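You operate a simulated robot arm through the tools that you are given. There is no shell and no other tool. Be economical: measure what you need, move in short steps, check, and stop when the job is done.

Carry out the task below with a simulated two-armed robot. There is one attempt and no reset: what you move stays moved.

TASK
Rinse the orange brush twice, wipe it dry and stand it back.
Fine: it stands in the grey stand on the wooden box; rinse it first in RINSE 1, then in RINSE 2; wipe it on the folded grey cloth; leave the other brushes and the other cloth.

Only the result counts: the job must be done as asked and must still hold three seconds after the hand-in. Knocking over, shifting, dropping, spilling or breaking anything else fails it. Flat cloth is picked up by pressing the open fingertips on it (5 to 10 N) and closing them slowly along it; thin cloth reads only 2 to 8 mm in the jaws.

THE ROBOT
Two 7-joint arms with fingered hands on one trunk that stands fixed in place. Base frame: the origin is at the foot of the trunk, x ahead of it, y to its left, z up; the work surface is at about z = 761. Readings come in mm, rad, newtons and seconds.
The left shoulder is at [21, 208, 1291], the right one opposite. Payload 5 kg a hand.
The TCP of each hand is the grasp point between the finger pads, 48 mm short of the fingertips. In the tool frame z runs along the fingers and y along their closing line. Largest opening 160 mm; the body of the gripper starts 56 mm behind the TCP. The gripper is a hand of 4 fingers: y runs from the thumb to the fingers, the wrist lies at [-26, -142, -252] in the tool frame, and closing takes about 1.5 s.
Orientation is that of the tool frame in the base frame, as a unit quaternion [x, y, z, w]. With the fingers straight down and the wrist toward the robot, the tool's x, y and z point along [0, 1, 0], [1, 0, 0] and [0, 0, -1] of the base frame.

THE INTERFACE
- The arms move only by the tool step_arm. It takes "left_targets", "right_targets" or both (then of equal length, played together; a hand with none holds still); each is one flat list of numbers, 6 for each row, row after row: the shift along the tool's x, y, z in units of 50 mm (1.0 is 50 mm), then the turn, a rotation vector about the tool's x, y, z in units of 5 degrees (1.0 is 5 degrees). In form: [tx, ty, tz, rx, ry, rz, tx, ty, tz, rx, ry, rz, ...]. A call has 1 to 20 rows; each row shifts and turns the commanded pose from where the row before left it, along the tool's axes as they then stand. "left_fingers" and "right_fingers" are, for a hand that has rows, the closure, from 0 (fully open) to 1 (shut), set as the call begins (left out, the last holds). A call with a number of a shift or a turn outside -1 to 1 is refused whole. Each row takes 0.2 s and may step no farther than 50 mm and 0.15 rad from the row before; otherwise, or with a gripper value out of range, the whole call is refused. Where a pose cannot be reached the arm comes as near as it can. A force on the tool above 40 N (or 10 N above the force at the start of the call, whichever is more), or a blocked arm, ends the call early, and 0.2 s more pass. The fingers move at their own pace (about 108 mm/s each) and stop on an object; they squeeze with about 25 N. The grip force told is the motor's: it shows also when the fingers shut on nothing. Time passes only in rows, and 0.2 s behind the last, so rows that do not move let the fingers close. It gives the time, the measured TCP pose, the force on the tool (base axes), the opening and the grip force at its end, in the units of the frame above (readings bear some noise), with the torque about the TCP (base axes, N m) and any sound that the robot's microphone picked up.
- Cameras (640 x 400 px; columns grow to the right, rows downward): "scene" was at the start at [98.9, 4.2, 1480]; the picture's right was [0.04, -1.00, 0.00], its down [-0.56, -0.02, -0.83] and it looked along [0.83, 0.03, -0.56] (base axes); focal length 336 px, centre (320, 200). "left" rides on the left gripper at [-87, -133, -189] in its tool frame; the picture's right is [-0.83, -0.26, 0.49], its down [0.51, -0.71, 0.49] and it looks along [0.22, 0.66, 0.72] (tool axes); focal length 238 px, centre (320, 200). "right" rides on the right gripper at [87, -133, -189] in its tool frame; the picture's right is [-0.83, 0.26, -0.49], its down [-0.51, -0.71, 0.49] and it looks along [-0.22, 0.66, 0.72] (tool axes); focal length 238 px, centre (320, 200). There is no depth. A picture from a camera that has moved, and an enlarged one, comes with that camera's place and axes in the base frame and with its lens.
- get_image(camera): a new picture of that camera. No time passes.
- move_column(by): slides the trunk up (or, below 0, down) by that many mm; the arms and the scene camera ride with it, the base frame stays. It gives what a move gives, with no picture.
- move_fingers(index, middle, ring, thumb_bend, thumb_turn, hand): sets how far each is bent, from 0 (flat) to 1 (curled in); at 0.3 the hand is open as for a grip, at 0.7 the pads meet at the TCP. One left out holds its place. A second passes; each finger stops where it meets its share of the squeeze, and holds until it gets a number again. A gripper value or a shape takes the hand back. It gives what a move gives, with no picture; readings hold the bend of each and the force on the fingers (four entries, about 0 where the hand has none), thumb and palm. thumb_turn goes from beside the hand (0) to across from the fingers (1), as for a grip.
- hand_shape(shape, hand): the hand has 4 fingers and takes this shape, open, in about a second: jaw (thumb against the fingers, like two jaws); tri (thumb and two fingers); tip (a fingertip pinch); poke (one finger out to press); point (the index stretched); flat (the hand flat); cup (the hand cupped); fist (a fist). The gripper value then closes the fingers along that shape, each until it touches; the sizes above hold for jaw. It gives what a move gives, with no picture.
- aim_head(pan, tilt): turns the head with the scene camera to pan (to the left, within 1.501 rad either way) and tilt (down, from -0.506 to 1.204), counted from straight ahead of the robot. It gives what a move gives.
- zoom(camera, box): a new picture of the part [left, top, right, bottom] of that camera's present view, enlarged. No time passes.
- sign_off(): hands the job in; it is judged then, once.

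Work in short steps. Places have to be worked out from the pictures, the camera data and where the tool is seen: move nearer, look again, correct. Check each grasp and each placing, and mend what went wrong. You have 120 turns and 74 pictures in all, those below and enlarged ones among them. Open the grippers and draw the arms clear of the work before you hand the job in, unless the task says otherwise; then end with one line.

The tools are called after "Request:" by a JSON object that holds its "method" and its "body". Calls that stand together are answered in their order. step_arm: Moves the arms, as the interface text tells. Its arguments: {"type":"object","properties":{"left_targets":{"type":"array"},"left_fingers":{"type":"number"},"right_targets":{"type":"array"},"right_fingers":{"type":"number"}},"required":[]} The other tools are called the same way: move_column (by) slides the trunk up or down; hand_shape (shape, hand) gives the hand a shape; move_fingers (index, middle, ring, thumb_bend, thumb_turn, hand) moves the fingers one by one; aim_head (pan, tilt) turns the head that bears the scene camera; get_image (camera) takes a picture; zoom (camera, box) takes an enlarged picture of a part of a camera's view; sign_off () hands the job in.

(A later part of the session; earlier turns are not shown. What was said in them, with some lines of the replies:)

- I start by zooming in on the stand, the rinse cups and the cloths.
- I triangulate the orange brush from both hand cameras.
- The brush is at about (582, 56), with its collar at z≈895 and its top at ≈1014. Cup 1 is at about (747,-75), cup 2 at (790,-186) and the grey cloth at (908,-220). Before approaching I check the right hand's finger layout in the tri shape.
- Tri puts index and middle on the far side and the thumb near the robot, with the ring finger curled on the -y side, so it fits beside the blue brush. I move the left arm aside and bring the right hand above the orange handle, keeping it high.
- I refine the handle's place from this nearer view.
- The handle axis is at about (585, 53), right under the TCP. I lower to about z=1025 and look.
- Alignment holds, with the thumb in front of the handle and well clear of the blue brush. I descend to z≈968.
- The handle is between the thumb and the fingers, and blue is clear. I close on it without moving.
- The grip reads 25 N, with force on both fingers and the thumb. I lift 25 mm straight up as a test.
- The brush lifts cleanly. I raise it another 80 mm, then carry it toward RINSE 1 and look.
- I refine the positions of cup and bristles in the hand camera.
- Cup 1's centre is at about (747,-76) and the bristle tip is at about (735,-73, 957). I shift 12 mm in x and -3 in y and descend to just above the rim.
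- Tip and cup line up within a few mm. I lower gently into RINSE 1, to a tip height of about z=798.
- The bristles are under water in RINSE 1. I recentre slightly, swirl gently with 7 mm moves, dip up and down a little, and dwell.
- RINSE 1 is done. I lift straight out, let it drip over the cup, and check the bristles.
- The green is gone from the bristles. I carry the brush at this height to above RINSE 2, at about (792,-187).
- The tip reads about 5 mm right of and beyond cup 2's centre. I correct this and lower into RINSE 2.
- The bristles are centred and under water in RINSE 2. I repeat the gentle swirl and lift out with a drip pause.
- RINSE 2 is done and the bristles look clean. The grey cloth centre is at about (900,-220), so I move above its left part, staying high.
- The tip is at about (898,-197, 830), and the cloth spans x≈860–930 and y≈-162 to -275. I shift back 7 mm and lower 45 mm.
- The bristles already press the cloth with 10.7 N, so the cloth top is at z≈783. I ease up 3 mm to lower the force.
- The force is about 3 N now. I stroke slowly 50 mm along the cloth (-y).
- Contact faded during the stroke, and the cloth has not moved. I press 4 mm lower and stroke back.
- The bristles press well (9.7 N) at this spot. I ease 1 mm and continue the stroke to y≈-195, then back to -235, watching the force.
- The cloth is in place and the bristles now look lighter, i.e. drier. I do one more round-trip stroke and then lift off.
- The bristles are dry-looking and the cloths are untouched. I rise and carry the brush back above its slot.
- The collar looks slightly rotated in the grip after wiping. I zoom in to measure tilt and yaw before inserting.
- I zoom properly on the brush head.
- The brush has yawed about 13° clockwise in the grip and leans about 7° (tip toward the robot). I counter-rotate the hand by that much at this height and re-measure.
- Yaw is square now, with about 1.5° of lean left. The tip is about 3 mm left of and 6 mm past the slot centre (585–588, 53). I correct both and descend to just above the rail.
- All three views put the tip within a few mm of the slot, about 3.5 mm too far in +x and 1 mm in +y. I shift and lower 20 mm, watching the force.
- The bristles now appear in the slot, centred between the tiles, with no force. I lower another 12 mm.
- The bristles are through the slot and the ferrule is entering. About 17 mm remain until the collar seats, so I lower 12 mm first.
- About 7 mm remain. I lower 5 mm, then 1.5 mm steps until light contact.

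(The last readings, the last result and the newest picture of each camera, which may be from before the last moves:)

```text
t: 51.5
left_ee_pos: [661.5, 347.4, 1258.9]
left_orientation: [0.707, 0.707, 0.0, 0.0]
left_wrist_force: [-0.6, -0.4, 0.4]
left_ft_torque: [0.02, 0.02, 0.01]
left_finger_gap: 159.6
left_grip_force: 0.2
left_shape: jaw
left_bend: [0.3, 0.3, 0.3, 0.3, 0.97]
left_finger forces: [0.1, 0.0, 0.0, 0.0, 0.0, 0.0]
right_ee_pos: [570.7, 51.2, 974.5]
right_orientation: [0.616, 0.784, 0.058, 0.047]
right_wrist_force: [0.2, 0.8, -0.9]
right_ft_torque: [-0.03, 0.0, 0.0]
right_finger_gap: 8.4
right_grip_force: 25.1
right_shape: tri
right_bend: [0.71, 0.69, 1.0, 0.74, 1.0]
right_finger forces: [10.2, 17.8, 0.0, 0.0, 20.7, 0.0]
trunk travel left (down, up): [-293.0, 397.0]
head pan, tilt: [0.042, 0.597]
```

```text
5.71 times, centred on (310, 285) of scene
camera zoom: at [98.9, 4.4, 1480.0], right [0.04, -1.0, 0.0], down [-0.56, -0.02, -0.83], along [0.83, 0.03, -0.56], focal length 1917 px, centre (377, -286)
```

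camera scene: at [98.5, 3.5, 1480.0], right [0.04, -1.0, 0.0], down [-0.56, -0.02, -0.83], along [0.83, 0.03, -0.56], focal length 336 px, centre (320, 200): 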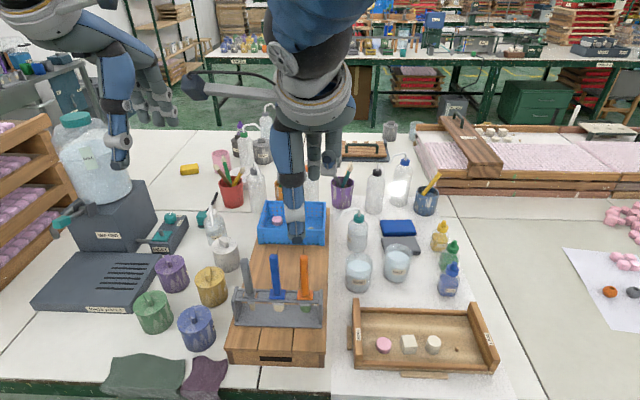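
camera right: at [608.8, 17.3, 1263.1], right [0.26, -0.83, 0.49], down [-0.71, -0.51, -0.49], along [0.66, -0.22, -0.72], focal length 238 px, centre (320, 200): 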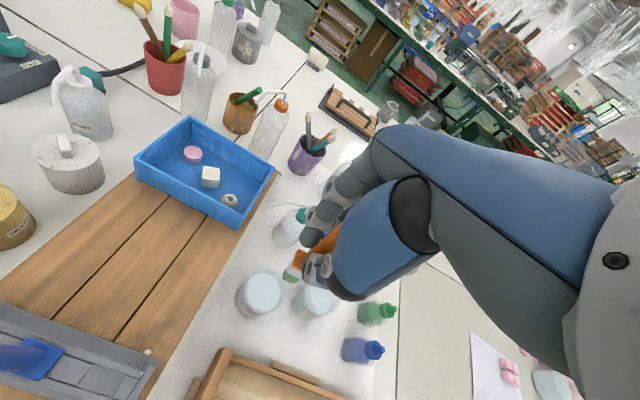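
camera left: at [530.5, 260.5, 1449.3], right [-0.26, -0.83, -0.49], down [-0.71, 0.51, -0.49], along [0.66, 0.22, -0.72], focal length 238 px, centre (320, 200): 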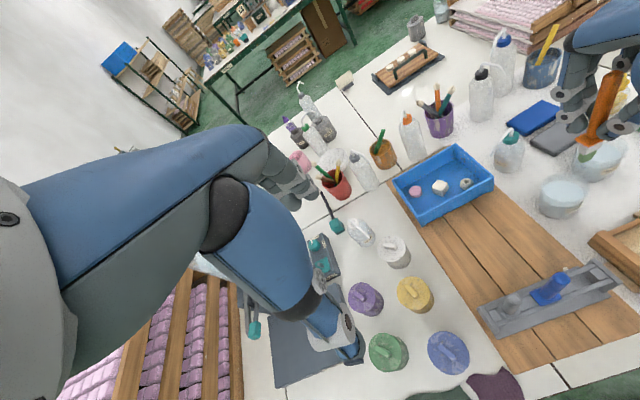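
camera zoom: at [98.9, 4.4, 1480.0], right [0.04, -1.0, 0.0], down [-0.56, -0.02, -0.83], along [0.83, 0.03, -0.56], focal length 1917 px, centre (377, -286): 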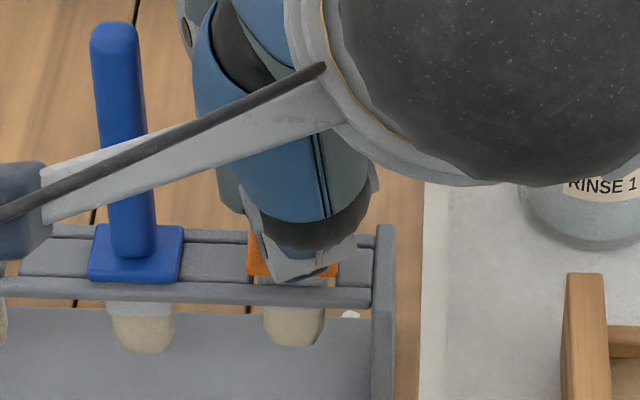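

About 3 mm are left. I continue in small steps.

Request:
{"method": "step_arm", "body": {"right_targets": [0, -0.004, 0.03, 0, 0, 0, 0, 0, 0, 0, 0, 0]}}

Request:
{"method": "step_arm", "body": {"right_targets": [0, -0.004, 0.025, 0, 0, 0, 0, 0, 0, 0, 0, 0]}}

Request:
{"method": "zoom", "body": {"camera": "right", "box": [230, 190, 330, 310]}}

Request:
{"method": "zoom", "body": {"camera": "scene", "box": [275, 250, 345, 320]}}

```text
t: 52.1
left_ee_pos: [662.5, 348.0, 1259.8]
left_orientation: [0.707, 0.707, 0.0, 0.0]
left_wrist_force: [-0.3, 0.7, -0.2]
left_ft_torque: [0.03, -0.01, 0.01]
left_finger_gap: 159.5
left_grip_force: 0.1
left_shape: jaw
left_bend: [0.3, 0.3, 0.3, 0.3, 0.97]
left_finger forces: [0.0, 0.0, 0.1, 0.0, 0.0, 0.0]
right_ee_pos: [571.9, 51.4, 973.0]
right_orientation: [0.616, 0.785, 0.059, 0.045]
right_wrist_force: [0.4, -0.2, -0.4]
right_ft_torque: [0.0, 0.01, 0.01]
right_finger_gap: 8.4
right_grip_force: 24.9
right_shape: tri
right_bend: [0.71, 0.69, 1.0, 0.74, 1.0]
right_finger forces: [10.1, 17.7, 0.0, 0.0, 20.7, 0.0]
trunk travel left (down, up): [-293.0, 397.0]
head pan, tilt: [0.042, 0.597]
```

```text
t: 52.7
left_ee_pos: [661.0, 347.6, 1260.5]
left_orientation: [0.707, 0.708, 0.0, 0.0]
left_wrist_force: [-1.2, 0.4, -0.9]
left_ft_torque: [0.04, 0.0, -0.04]
left_finger_gap: 159.6
left_grip_force: 0.0
left_shape: jaw
left_bend: [0.3, 0.3, 0.3, 0.3, 0.97]
left_finger forces: [0.1, 0.0, 0.0, 0.0, 0.0, 0.0]
right_ee_pos: [572.0, 51.1, 971.6]
right_orientation: [0.616, 0.784, 0.058, 0.046]
right_wrist_force: [0.2, 0.4, 0.5]
right_ft_torque: [-0.02, -0.02, -0.01]
right_finger_gap: 8.7
right_grip_force: 24.7
right_shape: tri
right_bend: [0.71, 0.69, 1.0, 0.74, 1.0]
right_finger forces: [10.0, 17.7, 0.0, 0.0, 20.7, 0.0]
trunk travel left (down, up): [-293.0, 397.0]
head pan, tilt: [0.042, 0.597]
```

```text
3.33 times, centred on (280, 250) of right
camera zoom: at [397.0, 98.2, 1139.4], right [0.38, -0.77, 0.52], down [-0.49, -0.64, -0.59], along [0.79, -0.03, -0.62], focal length 794 px, centre (453, 33)
```

zoom: 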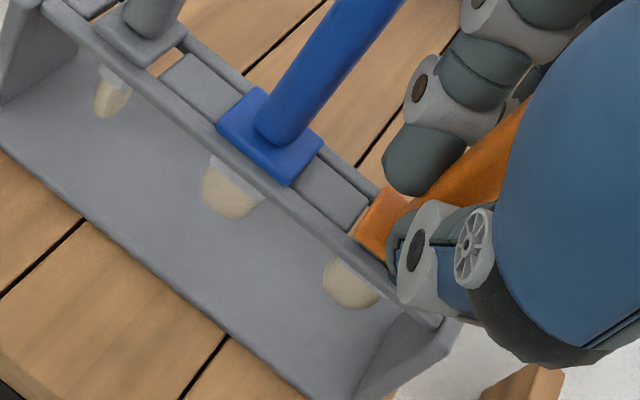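

```text
5.71 times, centred on (310, 285) of scene
camera zoom: at [98.8, 4.5, 1480.0], right [0.04, -1.0, 0.0], down [-0.56, -0.02, -0.83], along [0.83, 0.03, -0.56], focal length 1917 px, centre (377, -286)
```

zoom: 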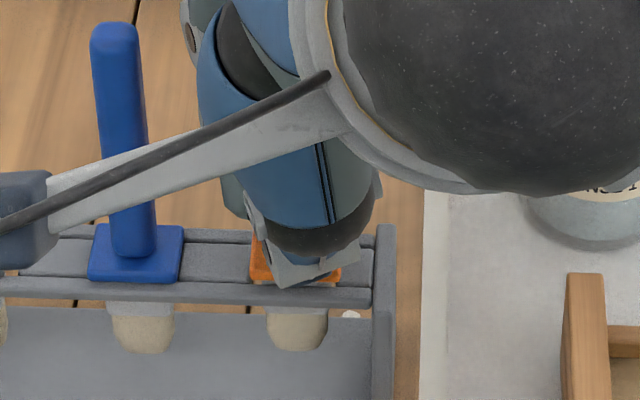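

The collar is nearly seated, about 1 mm short. I take one more small step to feel contact.

Request:
{"method": "step_arm", "body": {"right_targets": [0, -0.004, 0.03, 0, 0, 0, 0, 0, 0, 0, 0, 0]}}

```text
t: 53.3
left_ee_pos: [662.4, 346.7, 1260.0]
left_orientation: [0.707, 0.707, 0.0, 0.0]
left_wrist_force: [-0.6, 0.2, 0.0]
left_ft_torque: [0.0, -0.01, -0.03]
left_finger_gap: 159.3
left_grip_force: 0.0
left_shape: jaw
left_bend: [0.3, 0.3, 0.3, 0.3, 0.97]
left_finger forces: [0.0, 0.0, 0.0, 0.0, 0.0, 0.0]
right_ee_pos: [570.8, 52.0, 970.3]
right_orientation: [0.616, 0.784, 0.059, 0.046]
right_wrist_force: [0.1, -0.2, -1.4]
right_ft_torque: [-0.02, -0.01, 0.01]
right_finger_gap: 8.5
right_grip_force: 24.9
right_shape: tri
right_bend: [0.71, 0.69, 1.0, 0.74, 1.0]
right_finger forces: [10.1, 17.7, 0.0, 0.1, 20.7, 0.1]
trunk travel left (down, up): [-293.0, 397.0]
head pan, tilt: [0.042, 0.597]
```

No contact yet, so one more 1.5 mm step.

Request:
{"method": "step_arm", "body": {"right_targets": [0, -0.004, 0.03, 0, 0, 0, 0, 0, 0, 0, 0, 0]}}

```text
t: 53.9
left_ee_pos: [661.3, 346.3, 1261.4]
left_orientation: [0.707, 0.707, 0.0, 0.0]
left_wrist_force: [-0.1, 0.1, 0.1]
left_ft_torque: [-0.02, 0.0, -0.01]
left_finger_gap: 159.7
left_grip_force: 0.1
left_shape: jaw
left_bend: [0.3, 0.3, 0.3, 0.3, 0.97]
left_finger forces: [0.0, 0.1, 0.1, 0.1, 0.0, 0.0]
right_ee_pos: [571.7, 51.2, 968.9]
right_orientation: [0.616, 0.784, 0.058, 0.046]
right_wrist_force: [1.0, -0.4, -0.2]
right_ft_torque: [-0.02, 0.0, 0.0]
right_finger_gap: 8.4
right_grip_force: 25.5
right_shape: tri
right_bend: [0.71, 0.69, 1.0, 0.74, 1.0]
right_finger forces: [10.1, 17.9, 0.0, 0.0, 20.7, 0.1]
trunk travel left (down, up): [-293.0, 397.0]
head pan, tilt: [0.042, 0.597]
```

Request:
{"method": "step_arm", "body": {"right_targets": [0, -0.004, 0.03, 0, 0, 0, 0, 0, 0, 0, 0, 0]}}

Request:
{"method": "zoom", "body": {"camera": "scene", "box": [275, 250, 345, 320]}}

```text
t: 54.5
left_ee_pos: [662.6, 346.1, 1259.0]
left_orientation: [0.707, 0.707, 0.0, 0.0]
left_wrist_force: [0.5, 0.5, -0.3]
left_ft_torque: [0.01, -0.02, 0.0]
left_finger_gap: 159.4
left_grip_force: 0.0
left_shape: jaw
left_bend: [0.3, 0.3, 0.3, 0.3, 0.97]
left_finger forces: [0.0, 0.0, 0.0, 0.0, 0.0, 0.0]
right_ee_pos: [572.0, 52.1, 968.7]
right_orientation: [0.616, 0.784, 0.057, 0.045]
right_wrist_force: [0.4, 0.3, -0.5]
right_ft_torque: [0.01, 0.04, 0.0]
right_finger_gap: 8.5
right_grip_force: 25.2
right_shape: tri
right_bend: [0.71, 0.69, 1.0, 0.74, 1.0]
right_finger forces: [10.2, 17.7, 0.0, 0.1, 20.7, 0.0]
trunk travel left (down, up): [-293.0, 397.0]
head pan, tilt: [0.042, 0.597]
```

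```text
5.71 times, centred on (310, 285) of scene
camera zoom: at [98.9, 4.5, 1480.0], right [0.04, -1.0, 0.0], down [-0.56, -0.02, -0.83], along [0.83, 0.03, -0.56], focal length 1917 px, centre (377, -286)
```

zoom: 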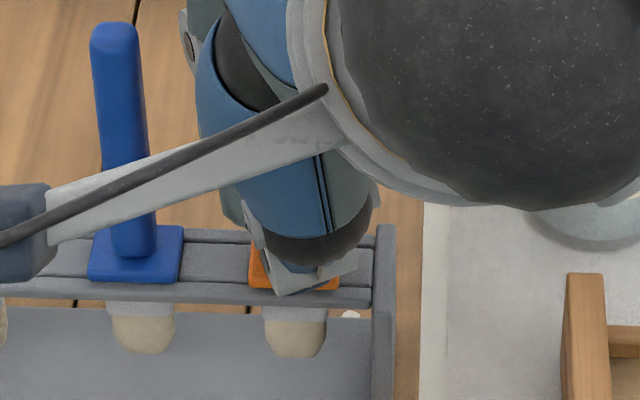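

The collar and bristles sit about where they were at the start (orange was originally ~4 px lower than blue in this view). I take one last 1.5 mm step to sense the rail.

Request:
{"method": "step_arm", "body": {"right_targets": [0, -0.004, 0.03, 0, 0, 0, 0, 0, 0, 0, 0, 0]}}

```text
t: 55.1
left_ee_pos: [662.3, 346.7, 1259.9]
left_orientation: [0.707, 0.708, 0.0, 0.0]
left_wrist_force: [1.2, -0.4, 0.4]
left_ft_torque: [-0.01, 0.02, -0.01]
left_finger_gap: 159.8
left_grip_force: 0.1
left_shape: jaw
left_bend: [0.3, 0.3, 0.3, 0.3, 0.97]
left_finger forces: [0.0, 0.0, 0.0, 0.0, 0.0, 0.0]
right_ee_pos: [571.4, 50.9, 966.3]
right_orientation: [0.616, 0.784, 0.059, 0.046]
right_wrist_force: [0.1, 0.8, 1.2]
right_ft_torque: [-0.05, 0.0, -0.01]
right_finger_gap: 8.6
right_grip_force: 25.5
right_shape: tri
right_bend: [0.71, 0.69, 1.0, 0.74, 1.0]
right_finger forces: [10.3, 18.1, 0.0, 0.1, 21.2, 0.1]
trunk travel left (down, up): [-293.0, 397.0]
head pan, tilt: [0.042, 0.597]
```

Light contact shows (about 1.2 N, with finger forces rising), so the collar is on the rail. I release in place.

Request:
{"method": "step_arm", "body": {"right_targets": [0, 0, 0, 0, 0, 0, 0, 0, 0, 0, 0, 0, 0, 0, 0, 0, 0, 0, 0, 0, 0, 0, 0, 0, 0, 0, 0, 0, 0, 0], "right_fingers": 0.15}}

Request:
{"method": "zoom", "body": {"camera": "right", "box": [200, 180, 340, 310]}}

```text
t: 56.3
left_ee_pos: [663.1, 348.0, 1260.3]
left_orientation: [0.707, 0.707, 0.0, -0.001]
left_wrist_force: [-0.7, 0.0, 1.1]
left_ft_torque: [0.02, -0.04, -0.01]
left_finger_gap: 159.7
left_grip_force: 0.1
left_shape: jaw
left_bend: [0.3, 0.3, 0.3, 0.3, 0.97]
left_finger forces: [0.1, 0.1, 0.0, 0.0, 0.0, 0.0]
right_ee_pos: [571.7, 51.2, 966.5]
right_orientation: [0.616, 0.784, 0.058, 0.046]
right_wrist_force: [0.4, -0.8, -0.4]
right_ft_torque: [0.01, 0.0, 0.0]
right_finger_gap: 136.0
right_grip_force: 0.0
right_shape: tri
right_bend: [0.26, 0.33, 0.99, 0.46, 0.99]
right_finger forces: [0.0, 0.0, 0.1, 0.1, 0.0, 0.1]
trunk travel left (down, up): [-293.0, 397.0]
head pan, tilt: [0.042, 0.597]
```

```text
3.08 times, centred on (270, 245) of right
camera zoom: at [397.3, 98.7, 1133.4], right [0.38, -0.77, 0.52], down [-0.49, -0.64, -0.59], along [0.79, -0.03, -0.62], focal length 733 px, centre (474, 62)
```

zoom: 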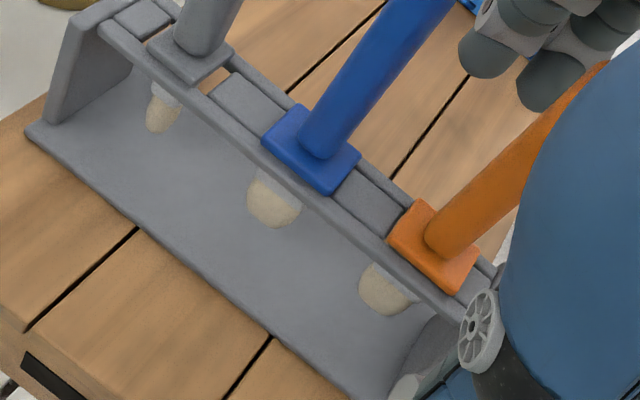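

The collar sits square on the rail, like the blue one, and the hand is open around it. I retreat straight up.

Request:
{"method": "step_arm", "body": {"right_targets": [0, 0.03, -0.2, 0, 0, 0, 0, 0.058, -0.4, 0, 0, 0, 0, 0.087, -0.6, 0, 0, 0, 0, 0.1, -0.7, 0, 0, 0, 0, 0.1, -0.7, 0, 0, 0, 0, 0.1, -0.7, 0, 0, 0, 0, 0.1, -0.7, 0, 0, 0, 0, 0, 0, 0, 0, 0]}}

Request:
{"method": "zoom", "body": {"camera": "right", "box": [160, 180, 340, 340]}}

```text
t: 58.1
left_ee_pos: [663.8, 347.3, 1259.0]
left_orientation: [0.707, 0.708, -0.001, 0.0]
left_wrist_force: [0.5, 0.3, 0.3]
left_ft_torque: [-0.02, 0.06, -0.02]
left_finger_gap: 159.7
left_grip_force: 0.1
left_shape: jaw
left_bend: [0.3, 0.3, 0.3, 0.3, 0.97]
left_finger forces: [0.1, 0.0, 0.0, 0.1, 0.0, 0.0]
right_ee_pos: [572.6, 49.1, 1168.2]
right_orientation: [0.616, 0.784, 0.058, 0.045]
right_wrist_force: [0.2, -0.2, 0.1]
right_ft_torque: [0.01, 0.04, 0.04]
right_finger_gap: 136.1
right_grip_force: 0.1
right_shape: tri
right_bend: [0.26, 0.33, 0.99, 0.45, 0.99]
right_finger forces: [0.1, 0.1, 0.1, 0.0, 0.1, 0.0]
trunk travel left (down, up): [-293.0, 397.0]
head pan, tilt: [0.042, 0.597]
```

```text
2.50 times, centred on (250, 260) of right
camera zoom: at [398.9, 96.6, 1334.6], right [0.38, -0.77, 0.52], down [-0.49, -0.64, -0.59], along [0.78, -0.03, -0.62], focal length 596 px, centre (495, 50)
```

zoom: 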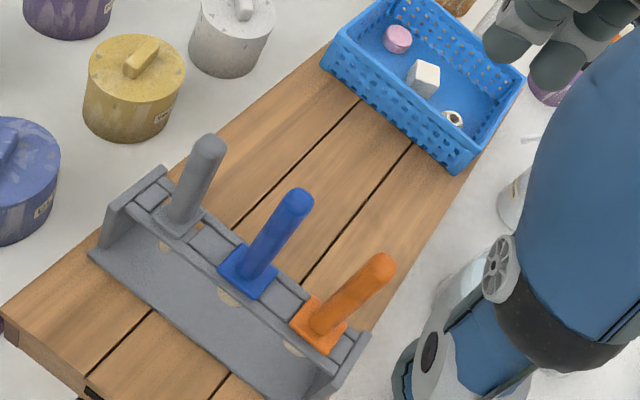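

The brush stands upright in its slot. I open the hand fully and draw the right arm back to its start side, then take a final view.

Request:
{"method": "step_arm", "body": {"right_targets": [-0.8, 0, 0, 0, 0, 0, -0.8, 0, 0, 0, 0, 0, -0.8, 0, 0, 0, 0, 0, -0.8, 0, 0, 0, 0, 0, -0.8, 0, 0, 0, 0, 0, -0.8, -0.3, 0, 0, 0, 0, -0.8, -0.3, 0, 0, 0, 0, 0, 0, 0, 0, 0, 0], "right_fingers": 0}}

Request:
{"method": "get_image", "body": {"camera": "scene"}}

Request:
{"method": "zoom", "body": {"camera": "scene", "box": [220, 200, 460, 350]}}

```text
t: 59.9
left_ee_pos: [662.3, 349.1, 1258.2]
left_orientation: [0.707, 0.707, -0.001, 0.0]
left_wrist_force: [-0.7, 1.8, -0.6]
left_ft_torque: [-0.12, 0.01, 0.01]
left_finger_gap: 159.6
left_grip_force: 0.0
left_shape: jaw
left_bend: [0.3, 0.3, 0.3, 0.3, 0.97]
left_finger forces: [0.0, 0.0, 0.0, 0.1, 0.0, 0.1]
right_ee_pos: [606.6, -227.8, 1163.2]
right_orientation: [0.615, 0.785, 0.057, 0.046]
right_wrist_force: [0.4, 1.0, 0.4]
right_ft_torque: [-0.1, 0.02, -0.04]
right_finger_gap: 160.0
right_grip_force: 0.0
right_shape: tri
right_bend: [0.3, 0.3, 0.99, 0.3, 0.98]
right_finger forces: [0.0, 0.0, 0.0, 0.1, 0.1, 0.0]
trunk travel left (down, up): [-293.0, 397.0]
head pan, tilt: [0.042, 0.597]
```

```text
3 pictures are left
camera scene: at [99.4, 6.1, 1479.9], right [0.04, -1.0, 0.0], down [-0.56, -0.02, -0.83], along [0.83, 0.03, -0.56], focal length 336 px, centre (320, 200)
```

scene: 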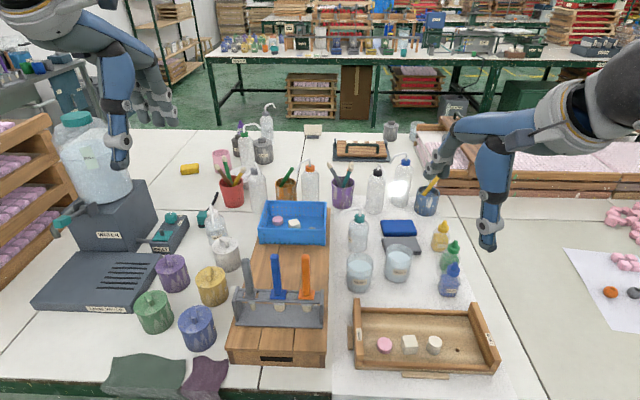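

```text
2.67 times, centred on (340, 275) of scene
camera zoom: at [99.4, 6.1, 1479.9], right [0.04, -1.0, 0.0], down [-0.56, -0.02, -0.83], along [0.83, 0.03, -0.56], focal length 894 px, centre (267, 0)
```

zoom: 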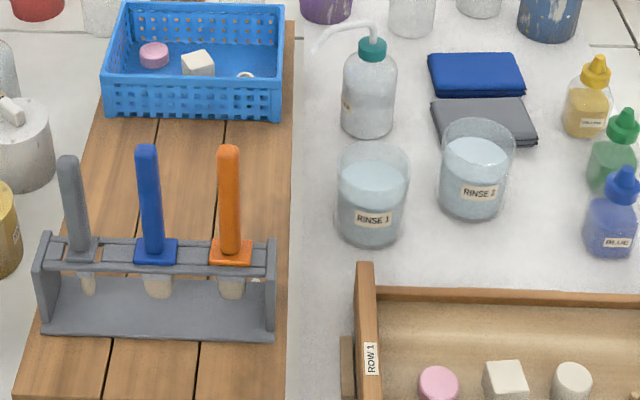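

The orange brush is clean, upright and back in its slot. Everything else is in its place and both arms are clear, so I hand in.

Request:
{"method": "sign_off", "body": {}}

```text
The job is handed in.
```

I rinsed the orange brush in RINSE 1 and then RINSE 2, wiped it on the folded grey cloth, and stood it back in its slot in the grey stand. The final picture shows its bristles clean and dry-looking, the other brushes, cloths and cups in place, and both arms clear.
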